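You operate a simulated robot arm through the tools that you are given. There is no shell and no other tool.

You are at the controls of a simulated robot arm. One attempt, no reset.

## Task
Dock the teal headset pack, switch on, dial the channel that it shows and set the volume to HI.
Fine: use slot two; don't press LINK; leave the other packs alone.

Only the result counts: the job must be done as asked and must still hold three seconds after the hand-in. Knocking over, shifting, dropping, spilling or breaking anything else fails it.

## Robot
A 7-joint arm with a three-finger gripper, fixed in place. Base frame: the origin is on the floor under the middle of its stand, x ahead of it, y to its left, z up. Lengths are in cm, angles in degrees, forces in N, time in s.
It reaches about 134.2 cm from its shoulder. Its first joint turns from -166.0 to 166.0 degrees. Payload 2.69 kg.
Tool frame: the origin (TCP) lies between the finger pads and is the grasp point; the fingertips stand 3 cm ahead of it; z points along the fingers, y is the line along which they close. The gripper opens to 12.8 cm; its body begins 11.7 cm behind the TCP.
Orientation is that of the tool frame in the base frame, as [roll, pitch, yaw] about the fixed x, y, z axes, in that order (R = Rz(yaw) Ry(pitch) Rx(roll)). With the fingers straight down and closing along the base's y, the tool's x points along the base's -x, its y along +y and its z along -z.

## Interface
- The arm moves only by the tool send_rows. Its argument "moves" is a list of rows, each an object of numbers (a shift or turn left out is 0, a gripper value left out holds the last): "dx", "dy", "dz": the shift along the base's x, y, z in units of 30 mm (1.0 is 30 mm); "ax", "ay", "az": the turn, a rotation vector about the base's x, y, z in units of 5 degrees (1.0 is 5 degrees); "claw": the opening in per cent of the stroke, from 0 (shut) to 100 (fully open). In form: [{"dx": .., "dy": .., "dz": .., "ax": .., "ay": .., "az": .., "claw": ..}, ...]. A call has 1 to 20 rows; each row shifts and turns the commanded pose from where the row before left it. A call with a number of a shift or a turn outside -1 to 1 is refused whole. A row lasts 0.2 s, in which the tool goes at most 5 cm and 8.6 degrees; a call with a longer step from one row to the next is refused whole, and so is a gripper value outside its range. A pose out of reach is approached as far as the arm can. The call stops where the force on the tool passes 40 N (or 10 N more than at its start, if that is more) or the arm is blocked; 0.2 s more then pass. The fingers move at their own pace (about 12.7 cm/s each) and stop on an object; they squeeze with about 40 N. The grip force told is the motor's: it shows also when the fingers shut on nothing. Time passes only in rows, and 0.2 s behind the last, so rows that do not move let the fingers close. It gives the time, the measured TCP pose, the force on the tool (base axes), the opening and the grip force at its end, in the units of the frame above (readings bear some noise), with the torque about the TCP (base axes, N m) and any sound that the robot's microphone picked up.
- Cameras (640 x 400 px; columns grow to the right, rows downward): "scene" is fixed at [39.95, -49.52, 161.64]; the picture's right is [0.77, -0.64, 0.00], its down [-0.40, -0.47, -0.79] and it looks along [0.50, 0.60, -0.62] (base axes); focal length 376 px, centre (320, 200). "wrist" rides on the gripper at [5.8, 5.4, -13.1] in the tool frame; the picture's right is [-0.68, 0.74, 0.00], its down [-0.62, -0.57, -0.55] and it looks along [-0.40, -0.37, 0.84] (tool axes); focal length 234 px, centre (320, 200). There is no depth. A picture from a camera that has moved, and an enlarged one, comes with that camera's place and axes in the base frame and with its lens. The place of the scene camera against the robot may be out by one fixed shift of up to 1.2 cm in any direction.
- snapshot(camera): a new picture of that camera. No time passes.
- move_column(by): moves the trunk up (or, below 0, down) by that many cm; the arm rides with it, the base frame stays. It gives what a move gives, with no picture.
- enlarge(camera, box): a new picture of the part [left, top, right, bottom] of that camera's present view, enlarged. No time passes.
- sign_off(): hands the job in; it is judged then, once.

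Places have to be worked out from the pictures, the camera data and where the tool is seen. Open the gripper and draw the arm clear of the work before you hand the job in, unless the task says otherwise.

The tools are called after "Emit:" as a command line: name --argument value ..., lists and objects as JSON in quotes. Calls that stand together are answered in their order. send_rows: Moves the arm, as the interface text tells. Its arguments: {"type":"object","properties":{"moves":{"type":"array","items":{"type":"object","properties":{"dx":{"type":"number"},"dy":{"type":"number"},"dz":{"type":"number"},"ax":{"type":"number"},"ay":{"type":"number"},"az":{"type":"number"},"claw":{"type":"number"}}}}},"required":["moves"]} The other tools are called the same way: move_column (by) moves the trunk up or down; snapshot (camera) takes a picture; enlarge (camera, box) takes an enlarged picture of a part of a camera's view; sign_off () hands the job in.

At the start:

```text
time_s: 0.0
eef_pos: [57.94, -3.96, 131.58]
tool_rot: [-180.0, 0.0, -180.0]
wrist_force: [0.4, -0.1, 0.4]
wrist_torque: [0.01, -0.03, 0.0]
grip_width: 12.79
gripper_force: 0.0
trunk travel left (down, up): [-15.0, 20.0]
```

scene: 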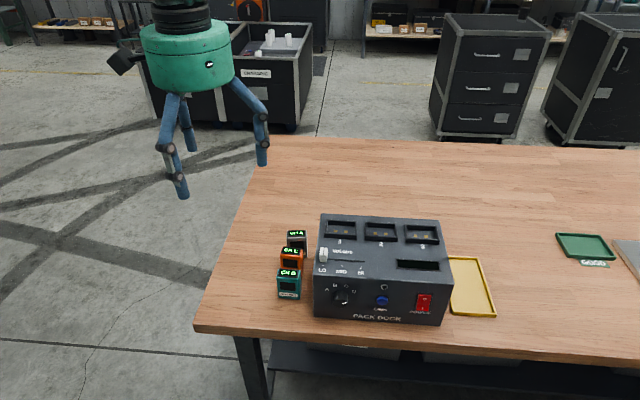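
wrist: 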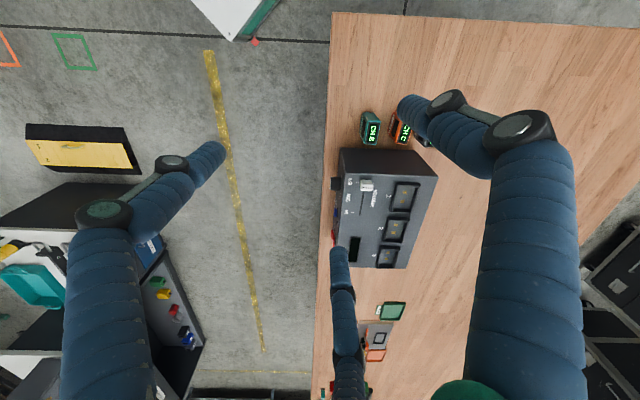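

I start by looking closer at the dock and the packs.

Emit:
enlarge --camera "scene" --box '[260, 200, 500, 350]'

Emit:
enlarge --camera "scene" --box '[270, 220, 350, 310]'

Emit:
enlarge --camera "wrist" --box '[320, 90, 460, 280]'

```text
2.67 times, centred on (380, 275) of scene
camera zoom: at [39.95, -49.52, 161.64], right [0.77, -0.64, 0.0], down [-0.4, -0.47, -0.79], along [0.5, 0.6, -0.62], focal length 1002 px, centre (160, 0)
```

zoom: 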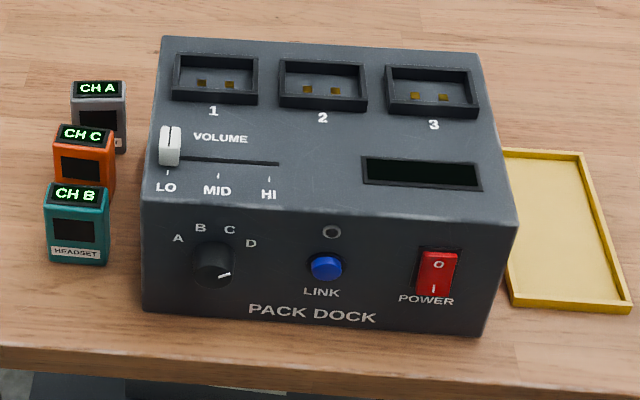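

```text
4.44 times, centred on (310, 265) of scene
camera zoom: at [39.95, -49.52, 161.64], right [0.77, -0.64, 0.0], down [-0.4, -0.47, -0.79], along [0.5, 0.6, -0.62], focal length 1671 px, centre (364, -89)
```

zoom: 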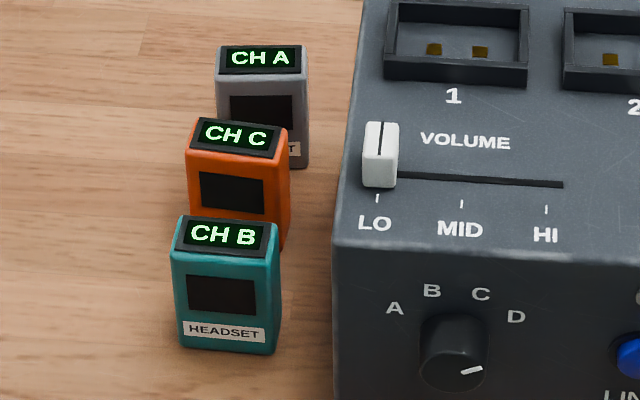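

```text
2.11 times, centred on (390, 185) of wrist
camera zoom: at [52.17, 1.49, 144.48], right [0.68, 0.74, 0.0], down [0.62, -0.57, 0.55], along [0.4, -0.37, -0.84], focal length 493 px, centre (173, 232)
```

zoom: 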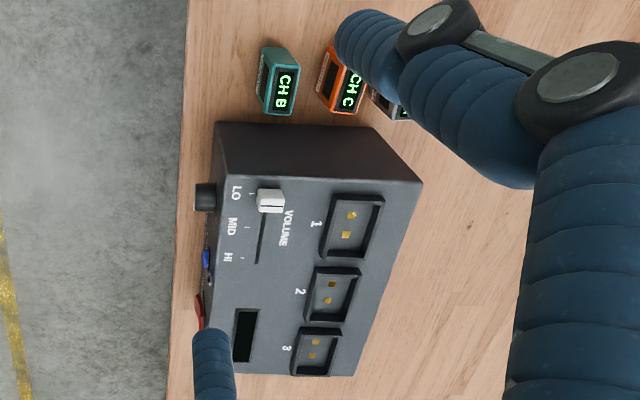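

The teal pack stands next to the dock and shows CH B, with its top near (71, -0.3, 94). Before planning the grasp I need to know how the three fingers close, so I shut the gripper in free air and look.

Emit:
send_rows --moves '[{"claw": 40}, {"claw": 40}, {"claw": 40}]'

Emit:
snapshot --camera "wrist"

Emit:
snapshot --camera "scene"

Emit:
send_rows --moves '[{"claw": 0}, {"claw": 0}, {"claw": 0}]'

Emit:
snapshot --camera "wrist"

Emit:
enlarge --camera "scene" --box '[90, 0, 330, 220]'

```text
time_s: 0.8
eef_pos: [57.93, -3.86, 131.5]
tool_rot: [-180.0, 0.0, -180.0]
wrist_force: [1.0, 0.2, 0.1]
wrist_torque: [-0.03, -0.02, 0.02]
grip_width: 5.11
gripper_force: 0.0
trunk travel left (down, up): [-15.0, 20.0]
```

```text
taken
camera wrist: at [52.17, 1.49, 144.48], right [0.68, 0.74, 0.0], down [0.62, -0.57, 0.55], along [0.4, -0.37, -0.84], focal length 234 px, centre (320, 200)
```

wrist: 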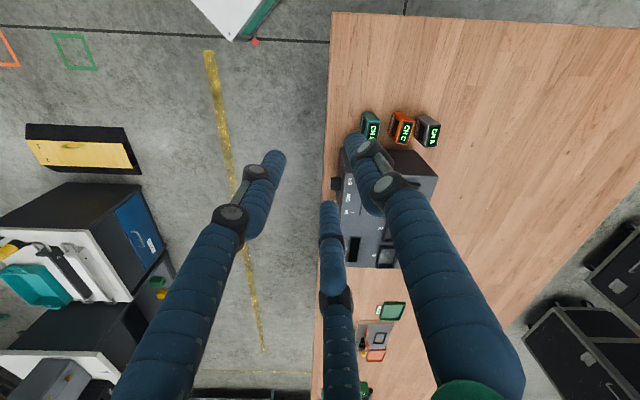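

```text
taken
```

scene: 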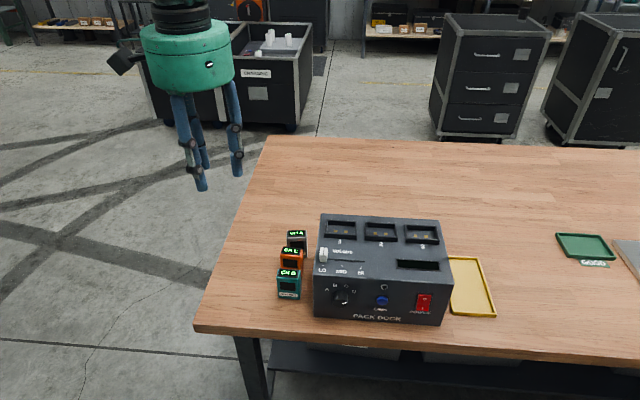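

```text
time_s: 1.6
eef_pos: [57.97, -3.95, 131.5]
tool_rot: [-180.0, -0.1, -180.0]
wrist_force: [0.5, -0.5, -0.7]
wrist_torque: [-0.03, 0.01, 0.0]
grip_width: 0.17
gripper_force: 31.4
trunk travel left (down, up): [-15.0, 20.0]
```

```text
taken
camera wrist: at [52.17, 1.49, 144.48], right [0.68, 0.74, 0.0], down [0.62, -0.57, 0.55], along [0.4, -0.37, -0.84], focal length 234 px, centre (320, 200)
```

wrist: 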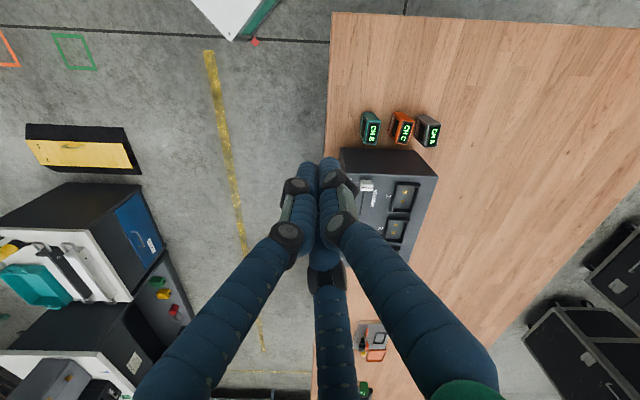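

```text
1.82 times, centred on (210, 110) of scene
camera zoom: at [39.95, -49.52, 161.64], right [0.77, -0.64, 0.0], down [-0.4, -0.47, -0.79], along [0.5, 0.6, -0.62], focal length 684 px, centre (520, 364)
```

zoom: 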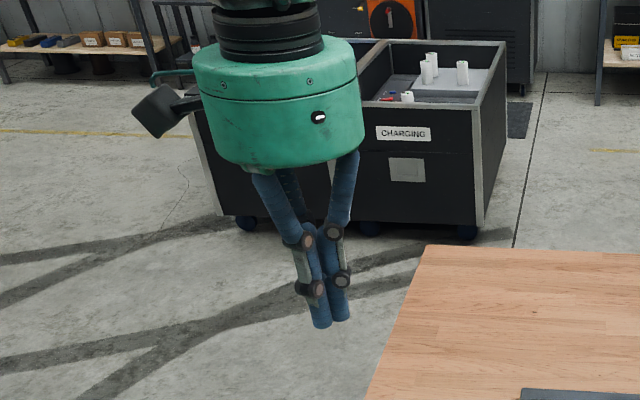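

The fingers close centripetally (about 120° apart). I open to 40 % and look at the tips enlarged, to get their exact layout.

Emit:
enlarge --camera "wrist" --box '[240, 120, 400, 220]'

Emit:
send_rows --moves '[{"claw": 40}, {"claw": 40}, {"claw": 40}]'

Emit:
enlarge --camera "wrist" --box '[220, 110, 420, 235]'

Emit:
enlarge --camera "scene" --box '[120, 60, 280, 200]'

```text
4.00 times, centred on (320, 170) of wrist
camera zoom: at [52.17, 1.49, 144.48], right [0.68, 0.74, 0.0], down [0.62, -0.57, 0.55], along [0.4, -0.37, -0.84], focal length 937 px, centre (320, 320)
```

zoom: 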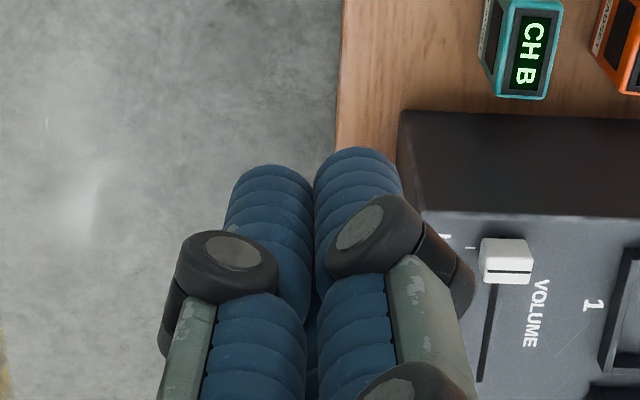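

```text
time_s: 2.4
eef_pos: [57.93, -4.02, 131.48]
tool_rot: [-179.9, -0.1, 179.9]
wrist_force: [0.8, 0.5, 0.9]
wrist_torque: [-0.03, -0.01, 0.0]
grip_width: 5.1
gripper_force: 0.2
trunk travel left (down, up): [-15.0, 20.0]
```

```text
3.20 times, centred on (320, 172) of wrist
camera zoom: at [52.17, 1.49, 144.48], right [0.68, 0.74, 0.0], down [0.62, -0.57, 0.55], along [0.4, -0.37, -0.84], focal length 749 px, centre (320, 288)
```

zoom: 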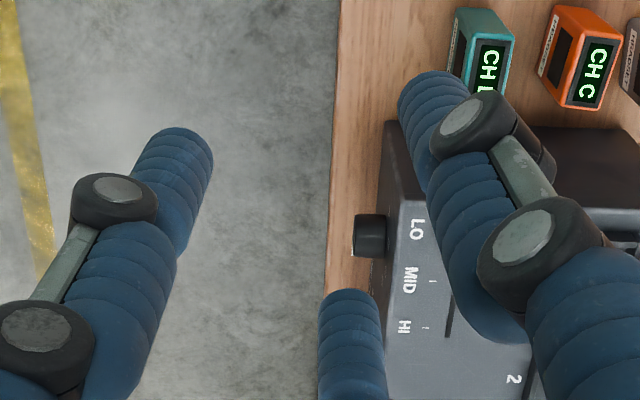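

```text
2.86 times, centred on (200, 130) of scene
camera zoom: at [39.95, -49.52, 161.64], right [0.77, -0.64, 0.0], down [-0.4, -0.47, -0.79], along [0.5, 0.6, -0.62], focal length 1074 px, centre (663, 400)
```

zoom: 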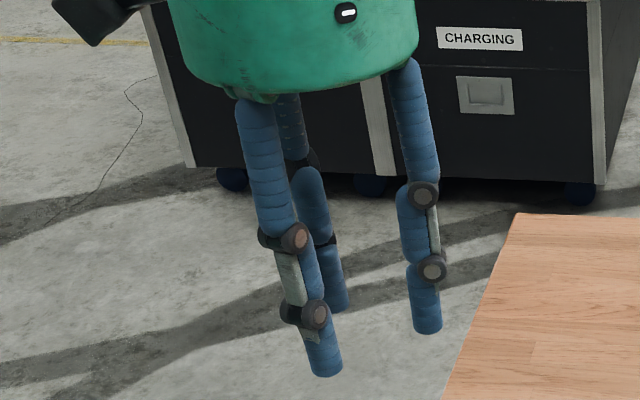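

The fingers form a concentric three-jaw (one finger on tool +y, two at ±120°, each about 1.9 cm thick). The packs and dock sit rotated about 45° to the base, so I turn the tool +45° and go high above the teal pack to localise things better.

Emit:
send_rows --moves '[{"dx": 0.45, "dy": 0.13, "dz": -0.4, "az": 1, "claw": 60}, {"dx": 0.45, "dy": 0.13, "dz": -0.4, "az": 1}, {"dx": 0.45, "dy": 0.13, "dz": -0.4, "az": 1}, {"dx": 0.45, "dy": 0.13, "dz": -0.4, "az": 1}, {"dx": 0.45, "dy": 0.13, "dz": -0.4, "az": 1}, {"dx": 0.45, "dy": 0.13, "dz": -0.4, "az": 1}, {"dx": 0.45, "dy": 0.13, "dz": -0.4, "az": 1}, {"dx": 0.45, "dy": 0.13, "dz": -0.4, "az": 1}, {"dx": 0.45, "dy": 0.13, "dz": -0.4, "az": 1}, {}]'

Emit:
snapshot --camera "wrist"

Emit:
snapshot --camera "scene"

```text
time_s: 4.6
eef_pos: [70.13, -0.35, 120.62]
tool_rot: [-180.0, 0.0, -134.9]
wrist_force: [0.8, 0.0, -0.5]
wrist_torque: [-0.02, 0.02, 0.02]
grip_width: 7.67
gripper_force: 0.1
trunk travel left (down, up): [-15.0, 20.0]
```

```text
taken
camera wrist: at [62.34, -0.71, 133.59], right [-0.04, 1.0, 0.0], down [0.84, 0.04, 0.55], along [0.55, 0.02, -0.84], focal length 234 px, centre (320, 200)
```

wrist: 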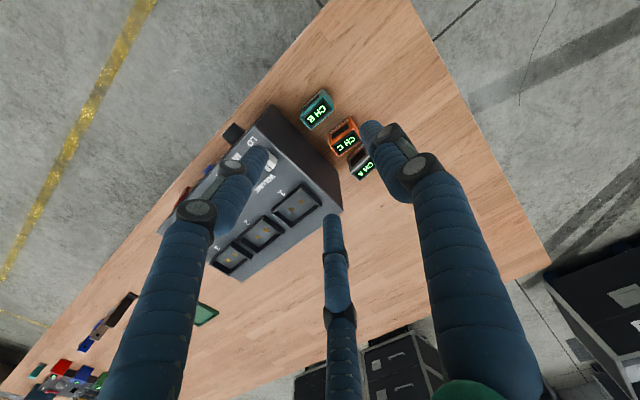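

```text
taken
```

scene: 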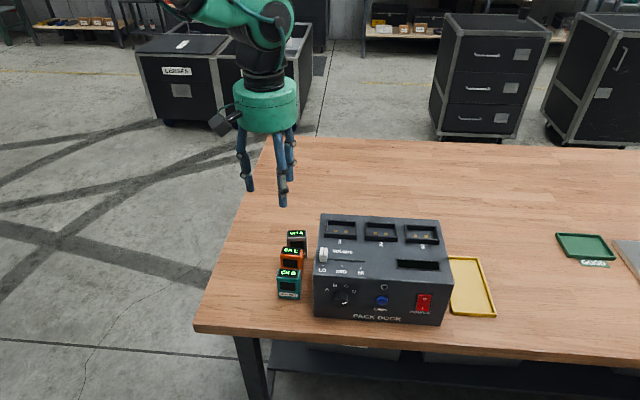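

The wrist now sees the dock and packs well. I enlarge both relevant areas for measurement.

Emit:
enlarge --camera "wrist" --box '[280, 75, 400, 150]'

Emit:
enlarge --camera "wrist" --box '[150, 90, 360, 290]'

Emit:
enlarge --camera "scene" --box '[305, 205, 455, 300]'

```text
5.33 times, centred on (340, 112) of wrist
camera zoom: at [62.34, -0.71, 133.59], right [-0.04, 1.0, 0.0], down [0.84, 0.04, 0.55], along [0.55, 0.02, -0.84], focal length 1249 px, centre (213, 667)
```

zoom: 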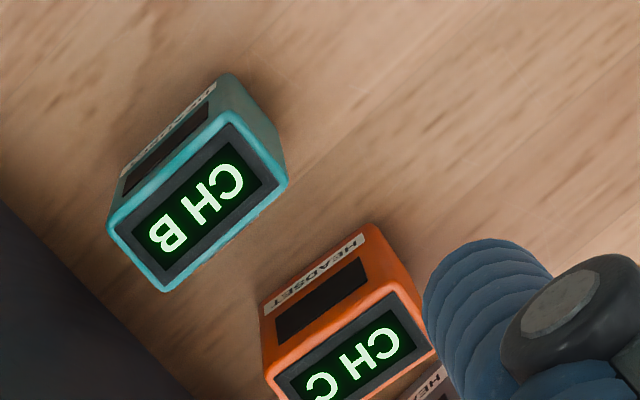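

```text
2.00 times, centred on (255, 190) of wrist
camera zoom: at [62.34, -0.71, 133.59], right [-0.04, 1.0, 0.0], down [0.84, 0.04, 0.55], along [0.55, 0.02, -0.84], focal length 468 px, centre (450, 220)
```

zoom: 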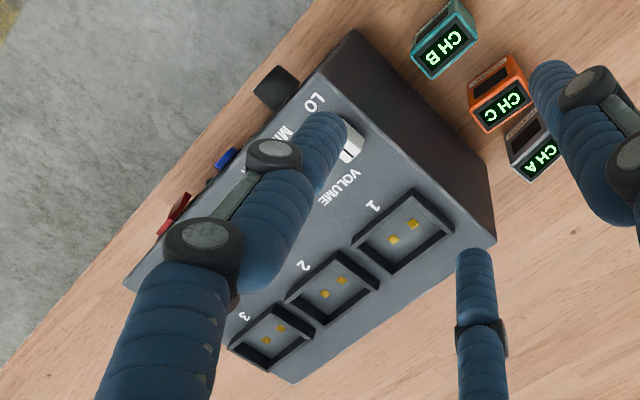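

```text
4.21 times, centred on (380, 252) of scene
camera zoom: at [39.95, -49.52, 161.64], right [0.77, -0.64, 0.0], down [-0.4, -0.47, -0.79], along [0.5, 0.6, -0.62], focal length 1583 px, centre (67, -21)
```

zoom: 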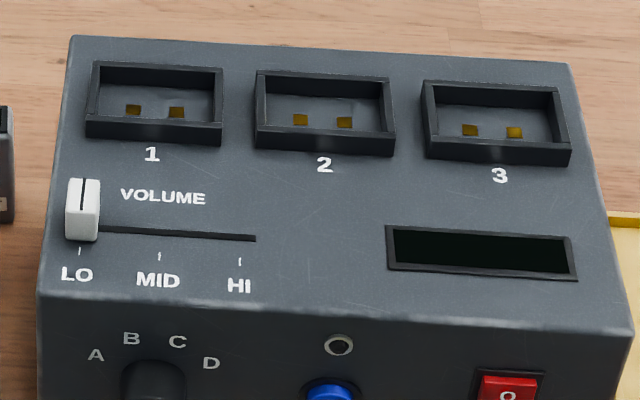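

I use the known finger-tip positions to calibrate the scene camera's fixed offset: enlarge the tips in the scene view.

Emit:
enlarge --camera "scene" --box '[220, 130, 316, 210]'

```text
5.00 times, centred on (268, 170) of scene
camera zoom: at [39.95, -49.52, 161.64], right [0.77, -0.64, 0.0], down [-0.4, -0.47, -0.79], along [0.5, 0.6, -0.62], focal length 1880 px, centre (580, 350)
```

zoom: 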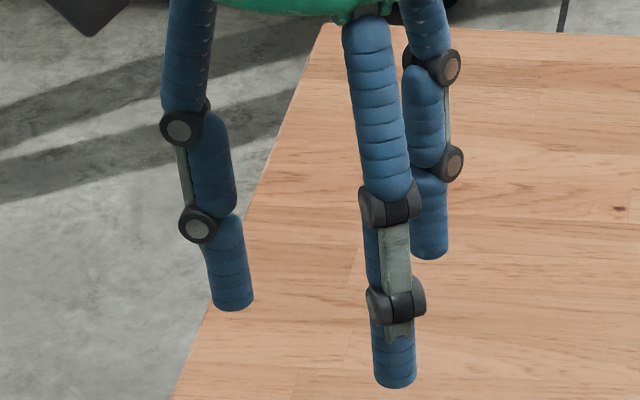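

Calibrating with the tips, the scene camera is off by about +0.4 right / +0.9 down; corrected, the pack top is at z≈93.4, centre ≈(71.3, -0.8), yaw about 42°, dock top z≈100.4. I lower to just above the pack with 50 % opening for a closer look.

Emit:
send_rows --moves '[{"dx": 0.05, "dy": 0.01, "dz": -0.9, "az": -0.14, "claw": 50}, {"dx": 0.05, "dy": 0.01, "dz": -0.9, "az": -0.14}, {"dx": 0.05, "dy": 0.01, "dz": -0.9, "az": -0.14}, {"dx": 0.06, "dy": 0.01, "dz": -0.9, "az": -0.14}, {"dz": -0.9}, {"dz": -0.9}, {"dz": -0.4}, {}]'

Emit:
snapshot --camera "wrist"

Emit:
enlarge --camera "scene" --box '[220, 170, 348, 310]'

```text
time_s: 6.4
eef_pos: [70.74, -0.18, 103.19]
tool_rot: [180.0, 0.0, -137.8]
wrist_force: [1.1, 0.2, -0.6]
wrist_torque: [0.02, -0.01, 0.01]
grip_width: 6.41
gripper_force: 0.0
trunk travel left (down, up): [-15.0, 20.0]
```

```text
taken
camera wrist: at [62.86, -0.18, 116.21], right [0.01, 1.0, 0.0], down [0.84, -0.01, 0.55], along [0.55, 0.0, -0.84], focal length 234 px, centre (320, 200)
```

wrist: 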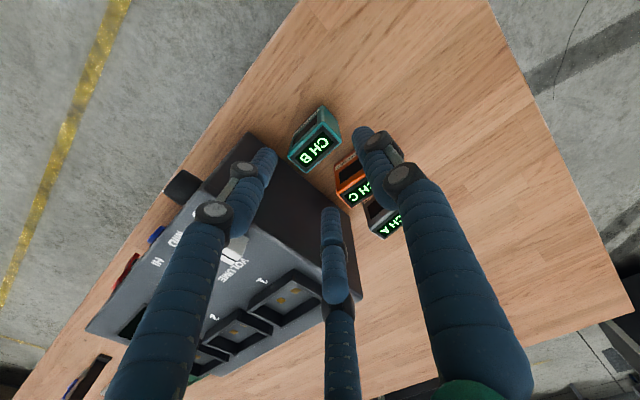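

```text
2.86 times, centred on (284, 240) of scene
camera zoom: at [39.95, -49.52, 161.64], right [0.77, -0.64, 0.0], down [-0.4, -0.47, -0.79], along [0.5, 0.6, -0.62], focal length 1074 px, centre (423, 86)
```

zoom: 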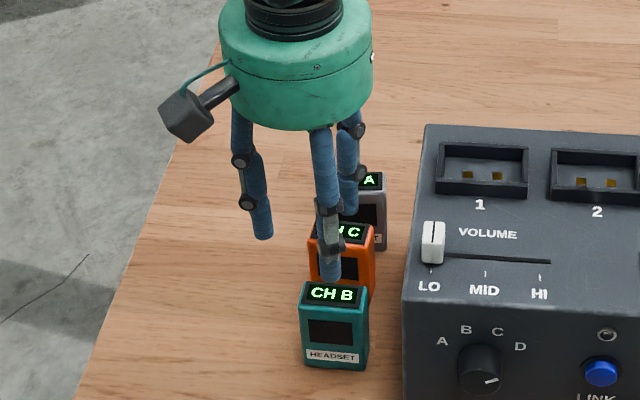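

Yaw matches the pack. I enlarge the wrist view to refine the pack centre relative to the tool axis.

Emit:
enlarge --camera "wrist" --box '[256, 90, 384, 190]'

```text
4.00 times, centred on (320, 140) of wrist
camera zoom: at [62.86, -0.18, 116.21], right [0.01, 1.0, 0.0], down [0.84, -0.01, 0.55], along [0.55, 0.0, -0.84], focal length 937 px, centre (320, 440)
```

zoom: 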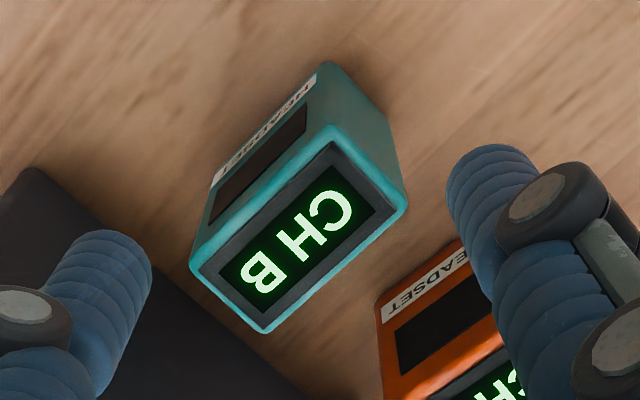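

The tool axis sits just where wanted (0.8 cm toward the free-side finger from the pack centre). I narrow to 42 % for clearance to the orange pack and descend to grasp height z≈92.2.

Emit:
send_rows --moves '[{"claw": 42}, {"claw": 42}, {"dz": -0.6}, {"dz": -0.6}, {"dz": -0.6}, {"dz": -0.6}, {"dz": -0.4}, {"dz": -0.4}, {"dz": -0.3}, {"dz": -0.16}, {}]'

Emit:
snapshot --camera "wrist"

Emit:
enlarge --camera "scene" --box '[220, 170, 348, 310]'

```text
time_s: 8.8
eef_pos: [70.68, -0.39, 92.19]
tool_rot: [-180.0, 0.0, -137.7]
wrist_force: [-0.1, -0.6, -0.3]
wrist_torque: [0.04, 0.01, -0.01]
grip_width: 5.39
gripper_force: 0.1
trunk travel left (down, up): [-15.0, 20.0]
```

```text
taken
camera wrist: at [62.82, -0.31, 105.25], right [0.01, 1.0, 0.0], down [0.84, -0.01, 0.55], along [0.55, 0.0, -0.84], focal length 234 px, centre (320, 200)
```

wrist: 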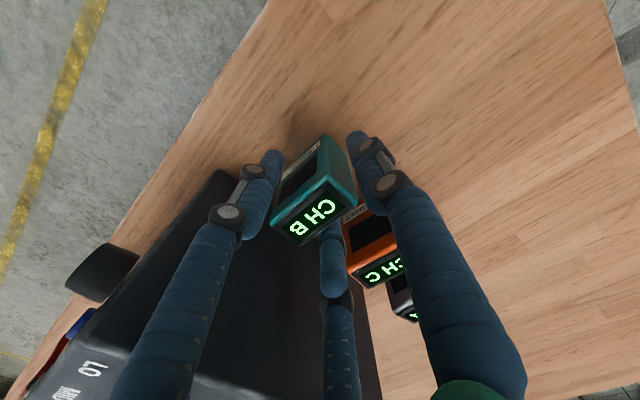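

```text
2.86 times, centred on (284, 240) of scene
camera zoom: at [39.95, -49.52, 161.64], right [0.77, -0.64, 0.0], down [-0.4, -0.47, -0.79], along [0.5, 0.6, -0.62], focal length 1074 px, centre (423, 86)
```

zoom: 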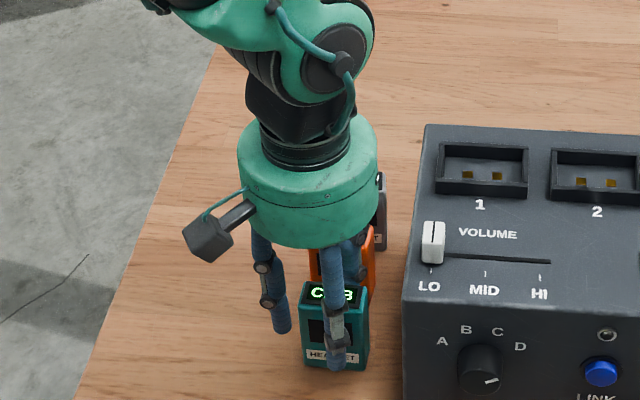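

The pack stands between the three fingers. A close look before shutting.

Emit:
enlarge --camera "wrist" --box '[230, 115, 422, 275]'

```text
2.50 times, centred on (326, 195) of wrist
camera zoom: at [62.82, -0.31, 105.25], right [0.01, 1.0, 0.0], down [0.84, -0.01, 0.55], along [0.55, 0.0, -0.84], focal length 585 px, centre (305, 212)
```

zoom: 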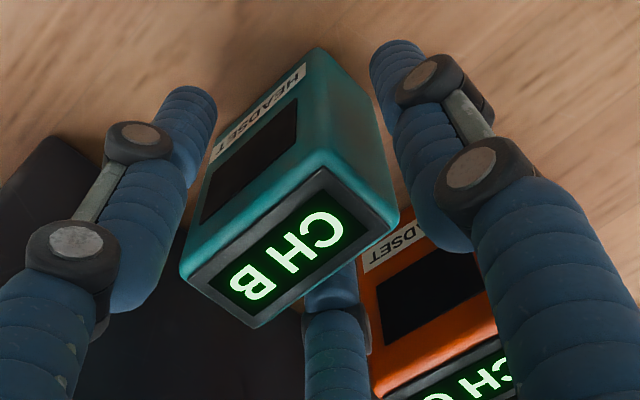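

Pack centre reads (71.3, -0.74) as assumed. I nudge slightly and close the fingers in small steps, checking the grip.

Emit:
send_rows --moves '[{"dx": 0.01, "dy": 0.05}, {"claw": 36}, {"claw": 32}, {"claw": 29}, {"claw": 27}, {"claw": 25}, {"claw": 23}, {"claw": 20}, {}]'

Emit:
enlarge --camera "wrist" --box '[230, 115, 422, 275]'

Emit:
enlarge --camera "scene" --box '[240, 220, 340, 310]'

```text
time_s: 10.8
eef_pos: [70.74, -0.31, 92.19]
tool_rot: [-179.9, 0.1, -137.8]
wrist_force: [1.1, -0.6, 0.2]
wrist_torque: [-0.02, -0.02, 0.01]
grip_width: 3.62
gripper_force: 8.0
trunk travel left (down, up): [-15.0, 20.0]
```

```text
2.50 times, centred on (326, 195) of wrist
camera zoom: at [62.85, -0.15, 105.25], right [0.01, 1.0, 0.0], down [0.84, -0.01, 0.55], along [0.55, 0.0, -0.84], focal length 585 px, centre (305, 212)
```

zoom: 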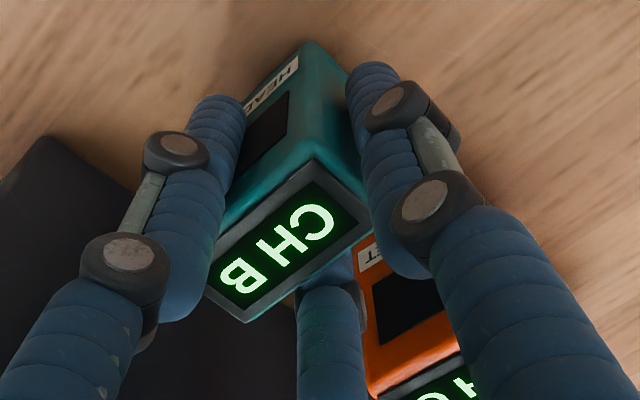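

```text
4.44 times, centred on (290, 265) of scene
camera zoom: at [39.95, -49.52, 161.64], right [0.77, -0.64, 0.0], down [-0.4, -0.47, -0.79], along [0.5, 0.6, -0.62], focal length 1671 px, centre (453, -89)
```

zoom: 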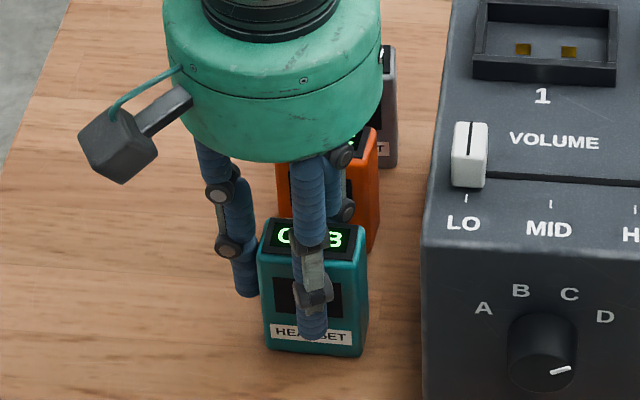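

Contact at 3.62 cm with 8 N. I squeeze further and check that the pack stays put.

Emit:
send_rows --moves '[{"claw": 14}, {"claw": 8}, {"claw": 8}]'

Emit:
enlarge --camera "wrist" --box '[230, 115, 422, 275]'

```text
time_s: 11.6
eef_pos: [70.73, -0.28, 92.3]
tool_rot: [-180.0, 0.0, -137.8]
wrist_force: [1.2, -1.0, 1.4]
wrist_torque: [-0.03, 0.0, 0.04]
grip_width: 3.56
gripper_force: 18.8
trunk travel left (down, up): [-15.0, 20.0]
```

```text
2.50 times, centred on (326, 195) of wrist
camera zoom: at [62.85, -0.15, 105.25], right [0.01, 1.0, 0.0], down [0.84, -0.01, 0.55], along [0.55, 0.0, -0.84], focal length 585 px, centre (305, 212)
```

zoom: 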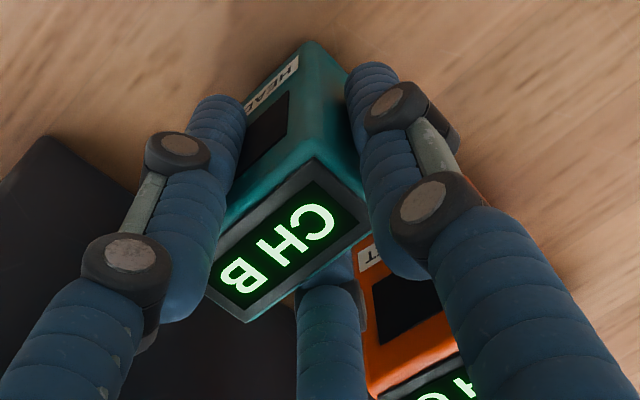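

The grip is stable at 18.8 N. I lift a little, verify, then lift clear above the dock.

Emit:
send_rows --moves '[{"claw": 4}, {"dz": 0.3}, {"dz": 0.5}, {"dz": 0.5}, {"dz": 0.5}, {}]'

Emit:
enlarge --camera "scene" --box '[220, 170, 348, 310]'

Emit:
enlarge --camera "wrist" --box '[230, 115, 422, 275]'

```text
time_s: 13.0
eef_pos: [70.69, -0.12, 97.78]
tool_rot: [180.0, 0.0, -137.8]
wrist_force: [-0.5, -0.2, 1.0]
wrist_torque: [-0.02, 0.0, 0.03]
grip_width: 3.55
gripper_force: 40.5
trunk travel left (down, up): [-15.0, 20.0]
```

```text
2.86 times, centred on (284, 240) of scene
camera zoom: at [39.95, -49.52, 161.64], right [0.77, -0.64, 0.0], down [-0.4, -0.47, -0.79], along [0.5, 0.6, -0.62], focal length 1074 px, centre (423, 86)
```

zoom: 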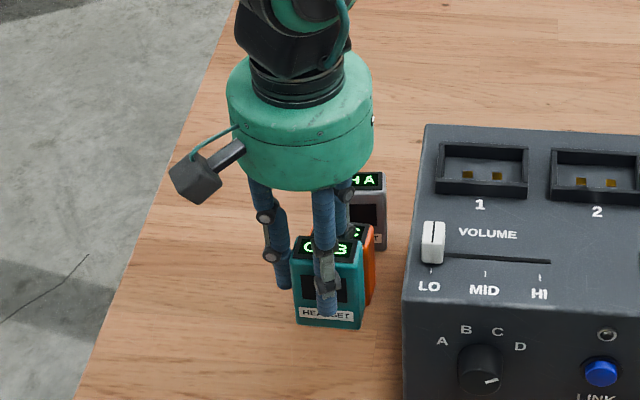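

```text
2.50 times, centred on (326, 195) of wrist
camera zoom: at [62.83, -0.01, 110.67], right [0.01, 1.0, 0.0], down [0.84, -0.01, 0.55], along [0.55, 0.0, -0.84], focal length 585 px, centre (305, 212)
```

zoom: 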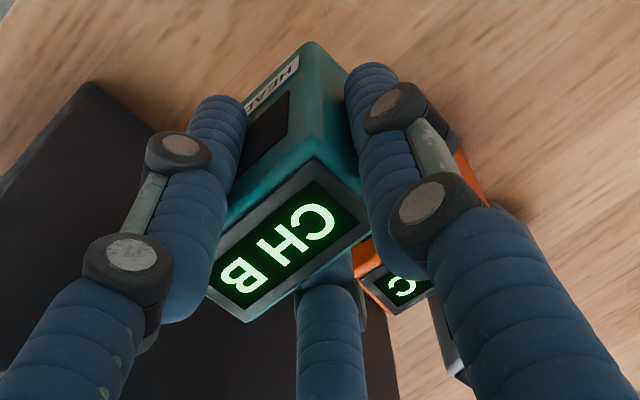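

The pack is held firmly (40 N) and lifts cleanly. Before carrying it I enlarge slot two in the scene view to fix its centre and size.

Emit:
enlarge --camera "scene" --box '[355, 205, 411, 245]'

Emit:
send_rows --moves '[{"dz": 0.9}, {"dz": 0.9}, {"dz": 0.9}, {"dz": 0.9}, {"dz": 0.9}, {"dz": 0.5}, {}]'

Emit:
enlarge --camera "wrist" --box '[130, 200, 450, 400]'

```text
10.00 times, centred on (383, 225) of scene
camera zoom: at [39.95, -49.52, 161.64], right [0.77, -0.64, 0.0], down [-0.4, -0.47, -0.79], along [0.5, 0.6, -0.62], focal length 3759 px, centre (-310, -50)
```

zoom: 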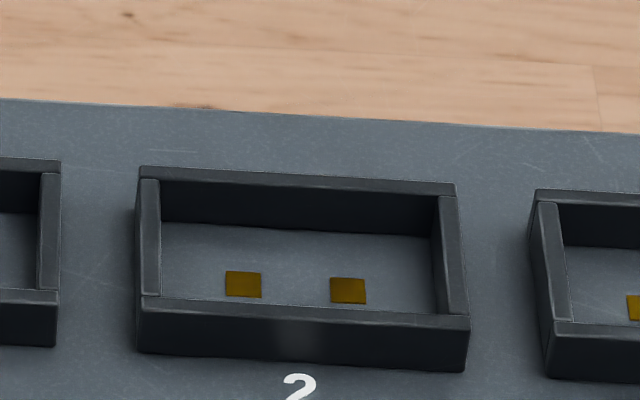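

```text
time_s: 14.6
eef_pos: [70.77, -0.07, 112.57]
tool_rot: [-180.0, 0.0, -137.9]
wrist_force: [0.1, 0.0, -1.0]
wrist_torque: [0.05, 0.01, 0.0]
grip_width: 3.56
gripper_force: 40.0
trunk travel left (down, up): [-15.0, 20.0]
```

```text
2.00 times, centred on (290, 300) of wrist
camera zoom: at [62.93, 0.0, 125.59], right [0.01, 1.0, 0.0], down [0.84, -0.01, 0.55], along [0.55, 0.0, -0.84], focal length 468 px, centre (380, 0)
```

zoom: 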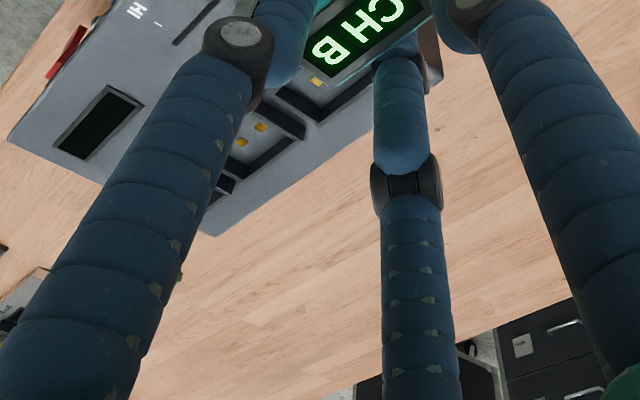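

Slot two's inner opening is about 6.5 × 4.0 cm, centred at (91.45, -10.2), floor z≈100.7, walls 1.2 cm high; the pack is about 5 × 2.8 cm, so there is room. I carry the pack over the slot at a safe height with a small yaw correction.

Emit:
send_rows --moves '[{"dx": 0.84, "dy": -0.4, "az": 0.3}, {"dx": 0.84, "dy": -0.4}, {"dx": 0.84, "dy": -0.4}, {"dx": 0.84, "dy": -0.4}, {"dx": 0.84, "dy": -0.4}, {"dx": 0.84, "dy": -0.4}, {"dx": 0.84, "dy": -0.4}, {"dx": 0.84, "dy": -0.4}, {}]'

Emit:
enlarge --camera "scene" --box '[305, 140, 465, 260]'

Emit:
snapshot --camera "wrist"

```text
time_s: 16.6
eef_pos: [90.97, -9.7, 112.63]
tool_rot: [180.0, 0.0, -136.4]
wrist_force: [-0.2, -0.6, -1.7]
wrist_torque: [0.01, 0.04, 0.02]
grip_width: 3.54
gripper_force: 40.3
trunk travel left (down, up): [-15.0, 20.0]
```

```text
3.33 times, centred on (385, 200) of scene
camera zoom: at [39.95, -49.52, 161.64], right [0.77, -0.64, 0.0], down [-0.4, -0.47, -0.79], along [0.5, 0.6, -0.62], focal length 1253 px, centre (103, 200)
```

zoom: 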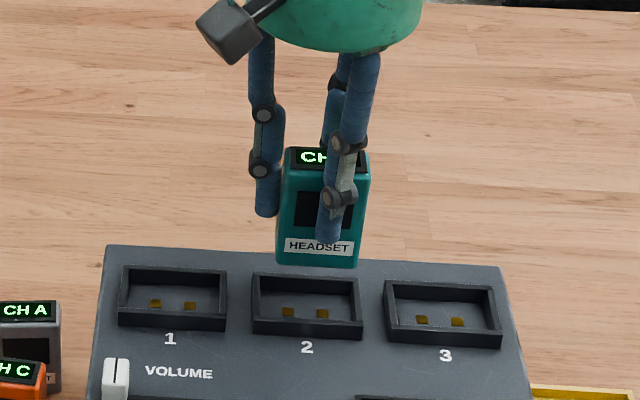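

```text
taken
camera wrist: at [83.03, -9.86, 125.71], right [-0.02, 1.0, 0.0], down [0.84, 0.02, 0.55], along [0.55, 0.01, -0.84], focal length 234 px, centre (320, 200)
```

wrist: 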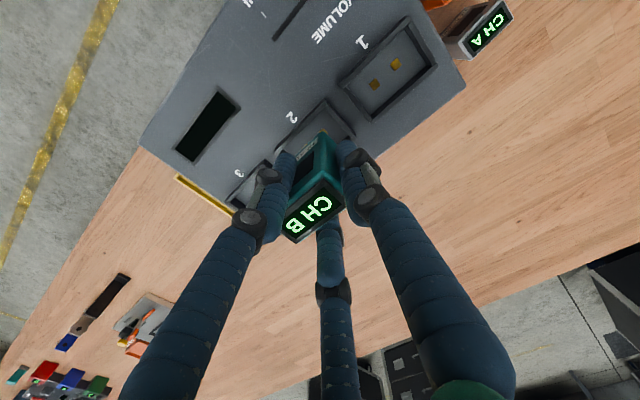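

The pack's front-bottom edge in the scene projects to where I expect above slot two. I descend to just above the frame and check.

Emit:
send_rows --moves '[{"dz": -0.5}, {"dz": -0.5}, {"dz": -0.25}, {}]'

Emit:
enlarge --camera "scene" --box '[345, 175, 425, 245]'

Emit:
enlarge --camera "wrist" --box '[220, 80, 412, 260]'

```text
time_s: 17.6
eef_pos: [90.89, -9.92, 109.04]
tool_rot: [180.0, -0.1, -136.2]
wrist_force: [-0.5, 0.0, -1.1]
wrist_torque: [0.04, 0.0, -0.01]
grip_width: 3.52
gripper_force: 39.9
trunk travel left (down, up): [-15.0, 20.0]
```

```text
5.71 times, centred on (385, 210) of scene
camera zoom: at [39.95, -49.52, 161.64], right [0.77, -0.64, 0.0], down [-0.4, -0.47, -0.79], along [0.5, 0.6, -0.62], focal length 2148 px, centre (-51, 143)
```

zoom: 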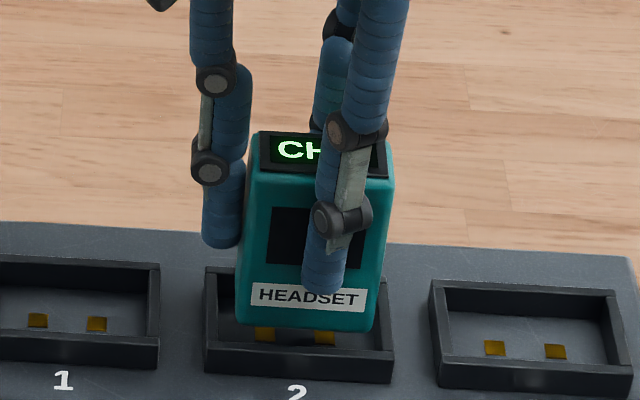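

```text
2.22 times, centred on (316, 170) of wrist
camera zoom: at [83.05, -9.85, 121.92], right [-0.02, 1.0, 0.0], down [0.84, 0.02, 0.55], along [0.55, 0.01, -0.84], focal length 520 px, centre (329, 267)
```

zoom: 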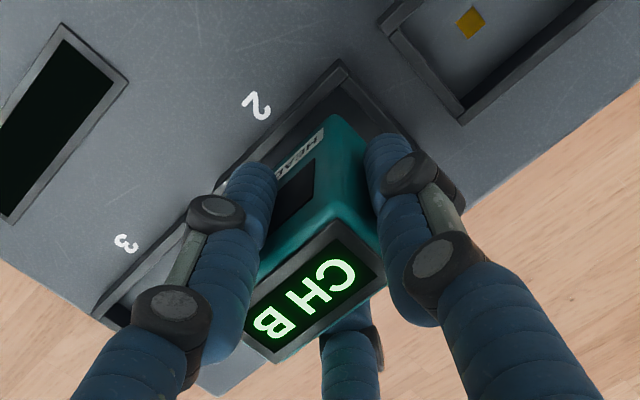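

The pack bottom is entering over slot two, well centred. I lower slowly until it seats.

Emit:
send_rows --moves '[{"dx": -0.03, "dy": 0.04}, {"dz": -0.1}, {"dz": -0.1}, {"dz": -0.1}, {"dz": -0.1}, {"dz": -0.1}, {}]'

Emit:
send_rows --moves '[{"dz": -0.05}, {"dz": -0.05}, {}]'

Emit:
enlarge --camera "scene" --box '[345, 175, 425, 245]'

```text
time_s: 19.2
eef_pos: [90.84, -9.53, 107.5]
tool_rot: [-180.0, 0.0, -136.4]
wrist_force: [-1.0, -1.0, -2.2]
wrist_torque: [0.0, 0.01, 0.03]
grip_width: 3.52
gripper_force: 40.2
trunk travel left (down, up): [-15.0, 20.0]
```

```text
time_s: 20.0
eef_pos: [90.89, -9.61, 107.22]
tool_rot: [-180.0, 0.0, -136.3]
wrist_force: [-0.9, -0.1, 4.7]
wrist_torque: [0.06, 0.15, 0.0]
grip_width: 3.51
gripper_force: 39.8
trunk travel left (down, up): [-15.0, 20.0]
```

```text
5.71 times, centred on (385, 210) of scene
camera zoom: at [39.95, -49.52, 161.64], right [0.77, -0.64, 0.0], down [-0.4, -0.47, -0.79], along [0.5, 0.6, -0.62], focal length 2148 px, centre (-51, 143)
```

zoom: 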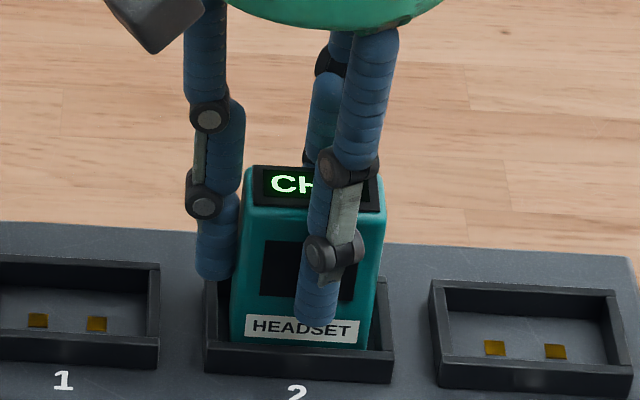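

Contact begins (about 5 N up) at z≈107.2. I press slightly further to be sure that it is seated.

Emit:
send_rows --moves '[{"dz": -0.04}, {"dz": -0.04}, {}]'

```text
time_s: 20.8
eef_pos: [90.85, -9.6, 107.39]
tool_rot: [-179.8, 0.2, -136.3]
wrist_force: [-0.3, -4.6, 25.9]
wrist_torque: [0.04, 0.37, 0.04]
grip_width: 3.54
gripper_force: 39.6
trunk travel left (down, up): [-15.0, 20.0]
```

It is firmly bottomed (26 N). I ease the pressure and open the fingers gently.

Emit:
send_rows --moves '[{"dz": 0.05}, {"dz": 0.03}, {"claw": 20}, {"claw": 26}, {"claw": 29}, {"claw": 33}, {"claw": 38}, {"claw": 44}, {}]'

Emit:
enlarge --camera "scene" --box '[345, 175, 425, 245]'

Emit:
enlarge --camera "wrist" --box '[220, 80, 412, 260]'

```text
time_s: 22.8
eef_pos: [90.87, -9.55, 107.17]
tool_rot: [-180.0, 0.1, -136.3]
wrist_force: [0.2, 0.1, -0.4]
wrist_torque: [-0.03, 0.01, -0.01]
grip_width: 5.64
gripper_force: 0.1
trunk travel left (down, up): [-15.0, 20.0]
```

```text
5.71 times, centred on (385, 210) of scene
camera zoom: at [39.95, -49.52, 161.64], right [0.77, -0.64, 0.0], down [-0.4, -0.47, -0.79], along [0.5, 0.6, -0.62], focal length 2148 px, centre (-51, 143)
```

zoom: 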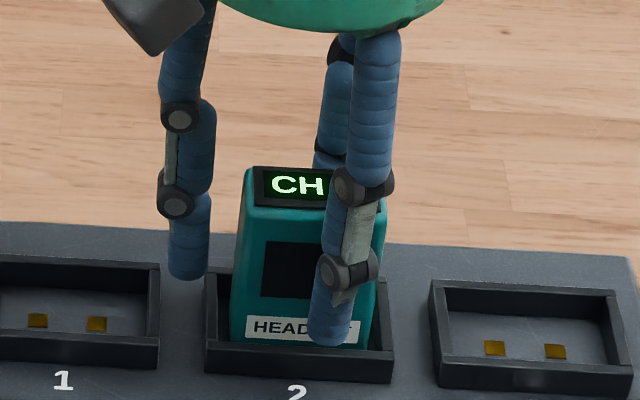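

```text
2.22 times, centred on (316, 170) of wrist
camera zoom: at [82.97, -9.74, 120.12], right [-0.02, 1.0, 0.0], down [0.84, 0.02, 0.55], along [0.55, 0.01, -0.84], focal length 520 px, centre (329, 267)
```

zoom: 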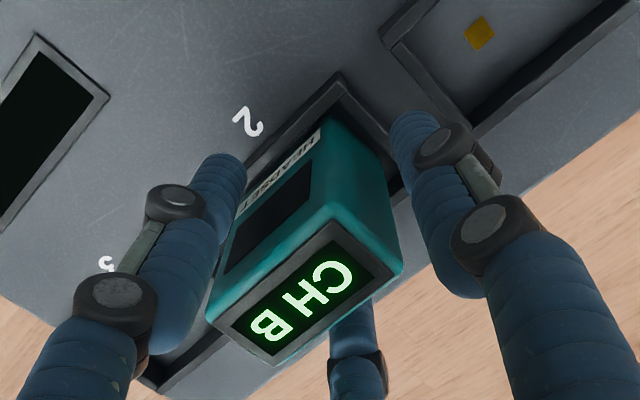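

The pack stands released in slot two. I retreat straight up and look again.

Emit:
send_rows --moves '[{"dz": 0.3}, {"dz": 0.6}, {"dz": 0.8}, {"dz": 0.9}, {"dz": 0.9}, {"dz": 0.9}, {}]'

Emit:
enlarge --camera "scene" --box '[305, 175, 465, 330]'

Emit:
snapshot --camera "wrist"

```text
time_s: 24.4
eef_pos: [90.7, -9.47, 120.32]
tool_rot: [-179.9, 0.0, -136.4]
wrist_force: [0.3, -0.7, 0.6]
wrist_torque: [0.01, 0.0, 0.0]
grip_width: 5.63
gripper_force: 0.1
trunk travel left (down, up): [-15.0, 20.0]
```

```text
2.58 times, centred on (385, 252) of scene
camera zoom: at [39.95, -49.52, 161.64], right [0.77, -0.64, 0.0], down [-0.4, -0.47, -0.79], along [0.5, 0.6, -0.62], focal length 970 px, centre (152, 64)
```

zoom: 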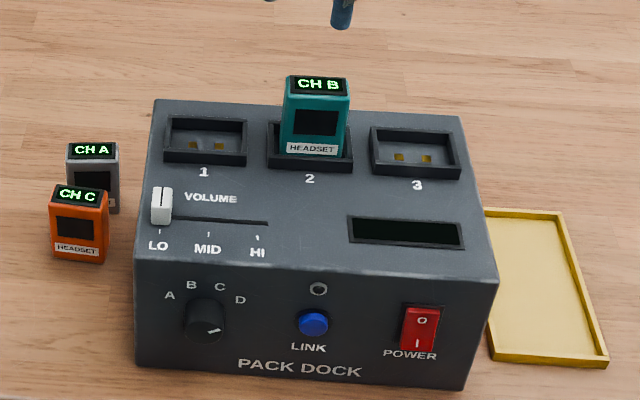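

```text
taken
camera wrist: at [82.88, -9.64, 133.29], right [-0.02, 1.0, 0.0], down [0.84, 0.02, 0.55], along [0.55, 0.01, -0.84], focal length 234 px, centre (320, 200)
```

wrist: 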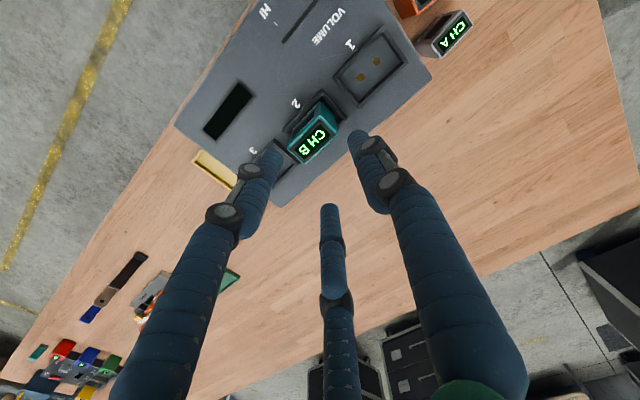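

The teal pack stays in slot two, still showing CH B, and the other packs are untouched. Now I measure the front controls in detail.

Emit:
enlarge --camera "scene" --box '[395, 270, 455, 325]'

Emit:
enlarge --camera "scene" --box '[315, 265, 403, 325]'

Emit:
enlarge --camera "scene" --box '[308, 230, 388, 285]'

```text
7.27 times, centred on (425, 298) of scene
camera zoom: at [39.95, -49.52, 161.64], right [0.77, -0.64, 0.0], down [-0.4, -0.47, -0.79], along [0.5, 0.6, -0.62], focal length 2734 px, centre (-444, -509)
```

zoom: 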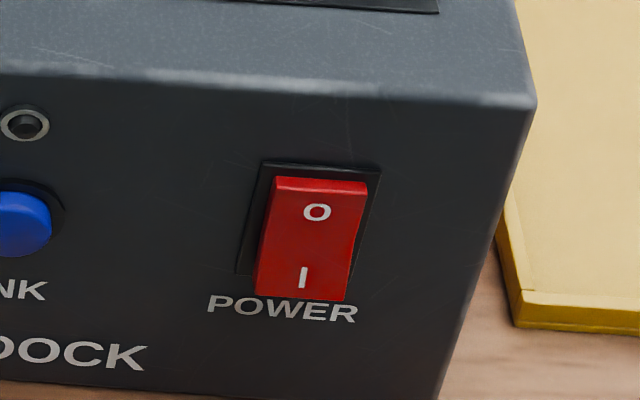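

```text
6.67 times, centred on (359, 295) of scene
camera zoom: at [39.95, -49.52, 161.64], right [0.77, -0.64, 0.0], down [-0.4, -0.47, -0.79], along [0.5, 0.6, -0.62], focal length 2506 px, centre (60, -433)
```

zoom: 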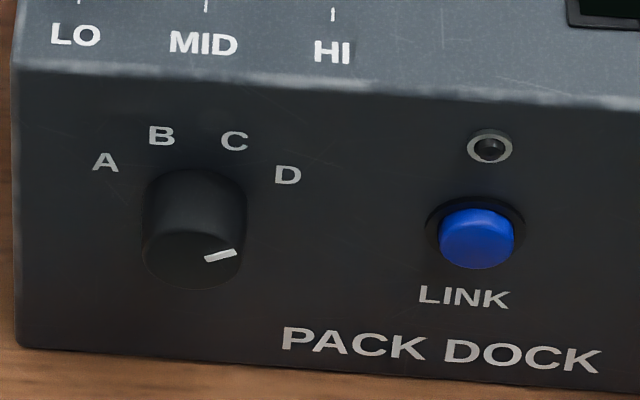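

```text
7.27 times, centred on (348, 258) of scene
camera zoom: at [39.95, -49.52, 161.64], right [0.77, -0.64, 0.0], down [-0.4, -0.47, -0.79], along [0.5, 0.6, -0.62], focal length 2734 px, centre (116, -218)
```

zoom: 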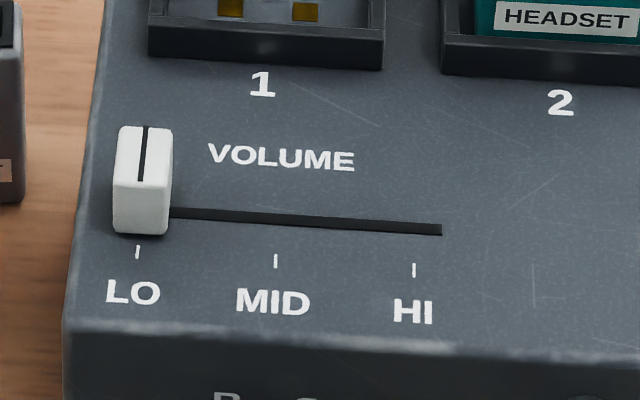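

I zoom in closer on the knob to read its pointer angle and true centre.

Emit:
enlarge --camera "scene" --box '[325, 275, 365, 310]'

Emit:
enlarge --camera "scene" --box '[405, 280, 445, 318]'

```text
11.43 times, centred on (345, 292) of scene
camera zoom: at [39.95, -49.52, 161.64], right [0.77, -0.64, 0.0], down [-0.4, -0.47, -0.79], along [0.5, 0.6, -0.62], focal length 4296 px, centre (34, -857)
```

zoom: 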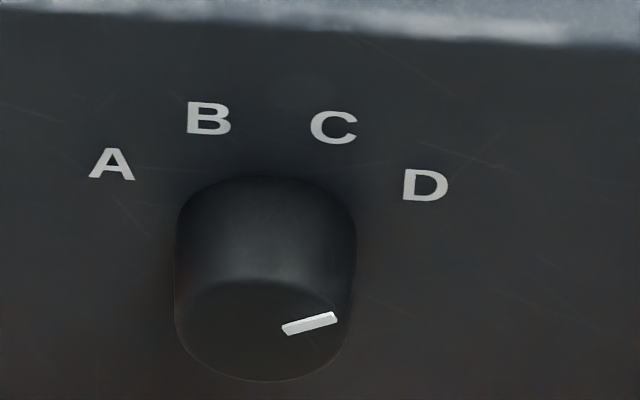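

```text
10.53 times, centred on (425, 299) of scene
camera zoom: at [39.95, -49.52, 161.64], right [0.77, -0.64, 0.0], down [-0.4, -0.47, -0.79], along [0.5, 0.6, -0.62], focal length 3957 px, centre (-785, -842)
```

zoom: 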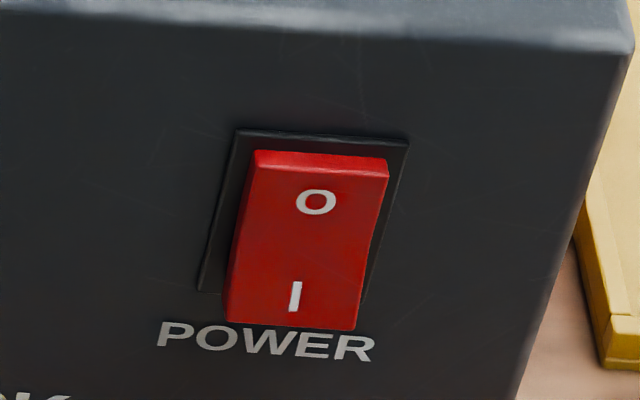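

The knob points at D (≈30°); B lies at 110°, so it needs +80° counter-clockwise seen from the front. The power rocker is at dock u≈+9.3, z≈94.4, with its lower "I" half standing out. I first back off to free space in front of the dock, turning the tool about the vertical with fingers closed.

Emit:
send_rows --moves '[{"dx": -0.2, "dy": -0.47, "az": -0.985, "claw": 0}, {"dx": -0.2, "dy": -0.47, "az": -0.985}, {"dx": -0.2, "dy": -0.47, "az": -0.985}, {"dx": -0.2, "dy": -0.47, "az": -0.985}, {"dx": -0.2, "dy": -0.47, "az": -0.985}, {"dx": -0.2, "dy": -0.47, "az": -0.985}, {"dx": -0.2, "dy": -0.47, "az": -0.985}, {"dx": -0.2, "dy": -0.47, "az": -0.985}, {"dx": -0.2, "dy": -0.47, "az": -0.985}, {"dx": -0.2, "dy": -0.47, "az": -0.985}, {"dx": -0.2, "dy": -0.47, "az": -0.985}, {"dx": -0.2, "dy": -0.47, "az": -0.985}, {"dx": -0.2, "dy": -0.47, "az": -0.985}, {"dx": -0.2, "dy": -0.47, "az": -0.985}, {"dx": -0.2, "dy": -0.47, "az": -0.985}, {"dx": -0.2, "dy": -0.47, "az": -0.985}, {"dx": -0.2, "dy": -0.47, "az": -0.985}, {"dx": -0.2, "dy": -0.47, "az": -0.985}, {}]'

Emit:
snapshot --camera "scene"

```text
time_s: 28.4
eef_pos: [80.13, -35.28, 120.46]
tool_rot: [179.9, 0.0, 135.1]
wrist_force: [0.0, 0.1, -0.3]
wrist_torque: [0.02, -0.01, 0.0]
grip_width: 0.24
gripper_force: 31.3
trunk travel left (down, up): [-15.0, 20.0]
```

```text
taken
```

scene: 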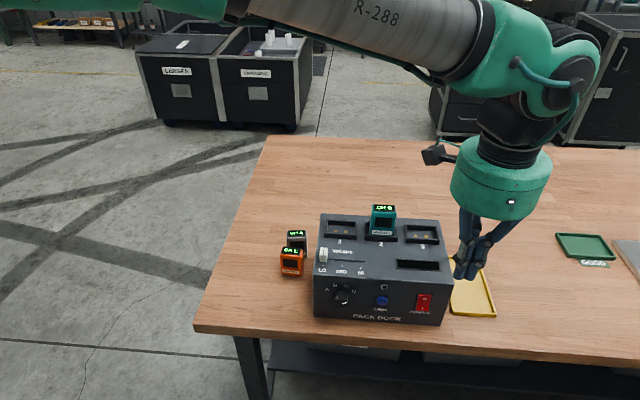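

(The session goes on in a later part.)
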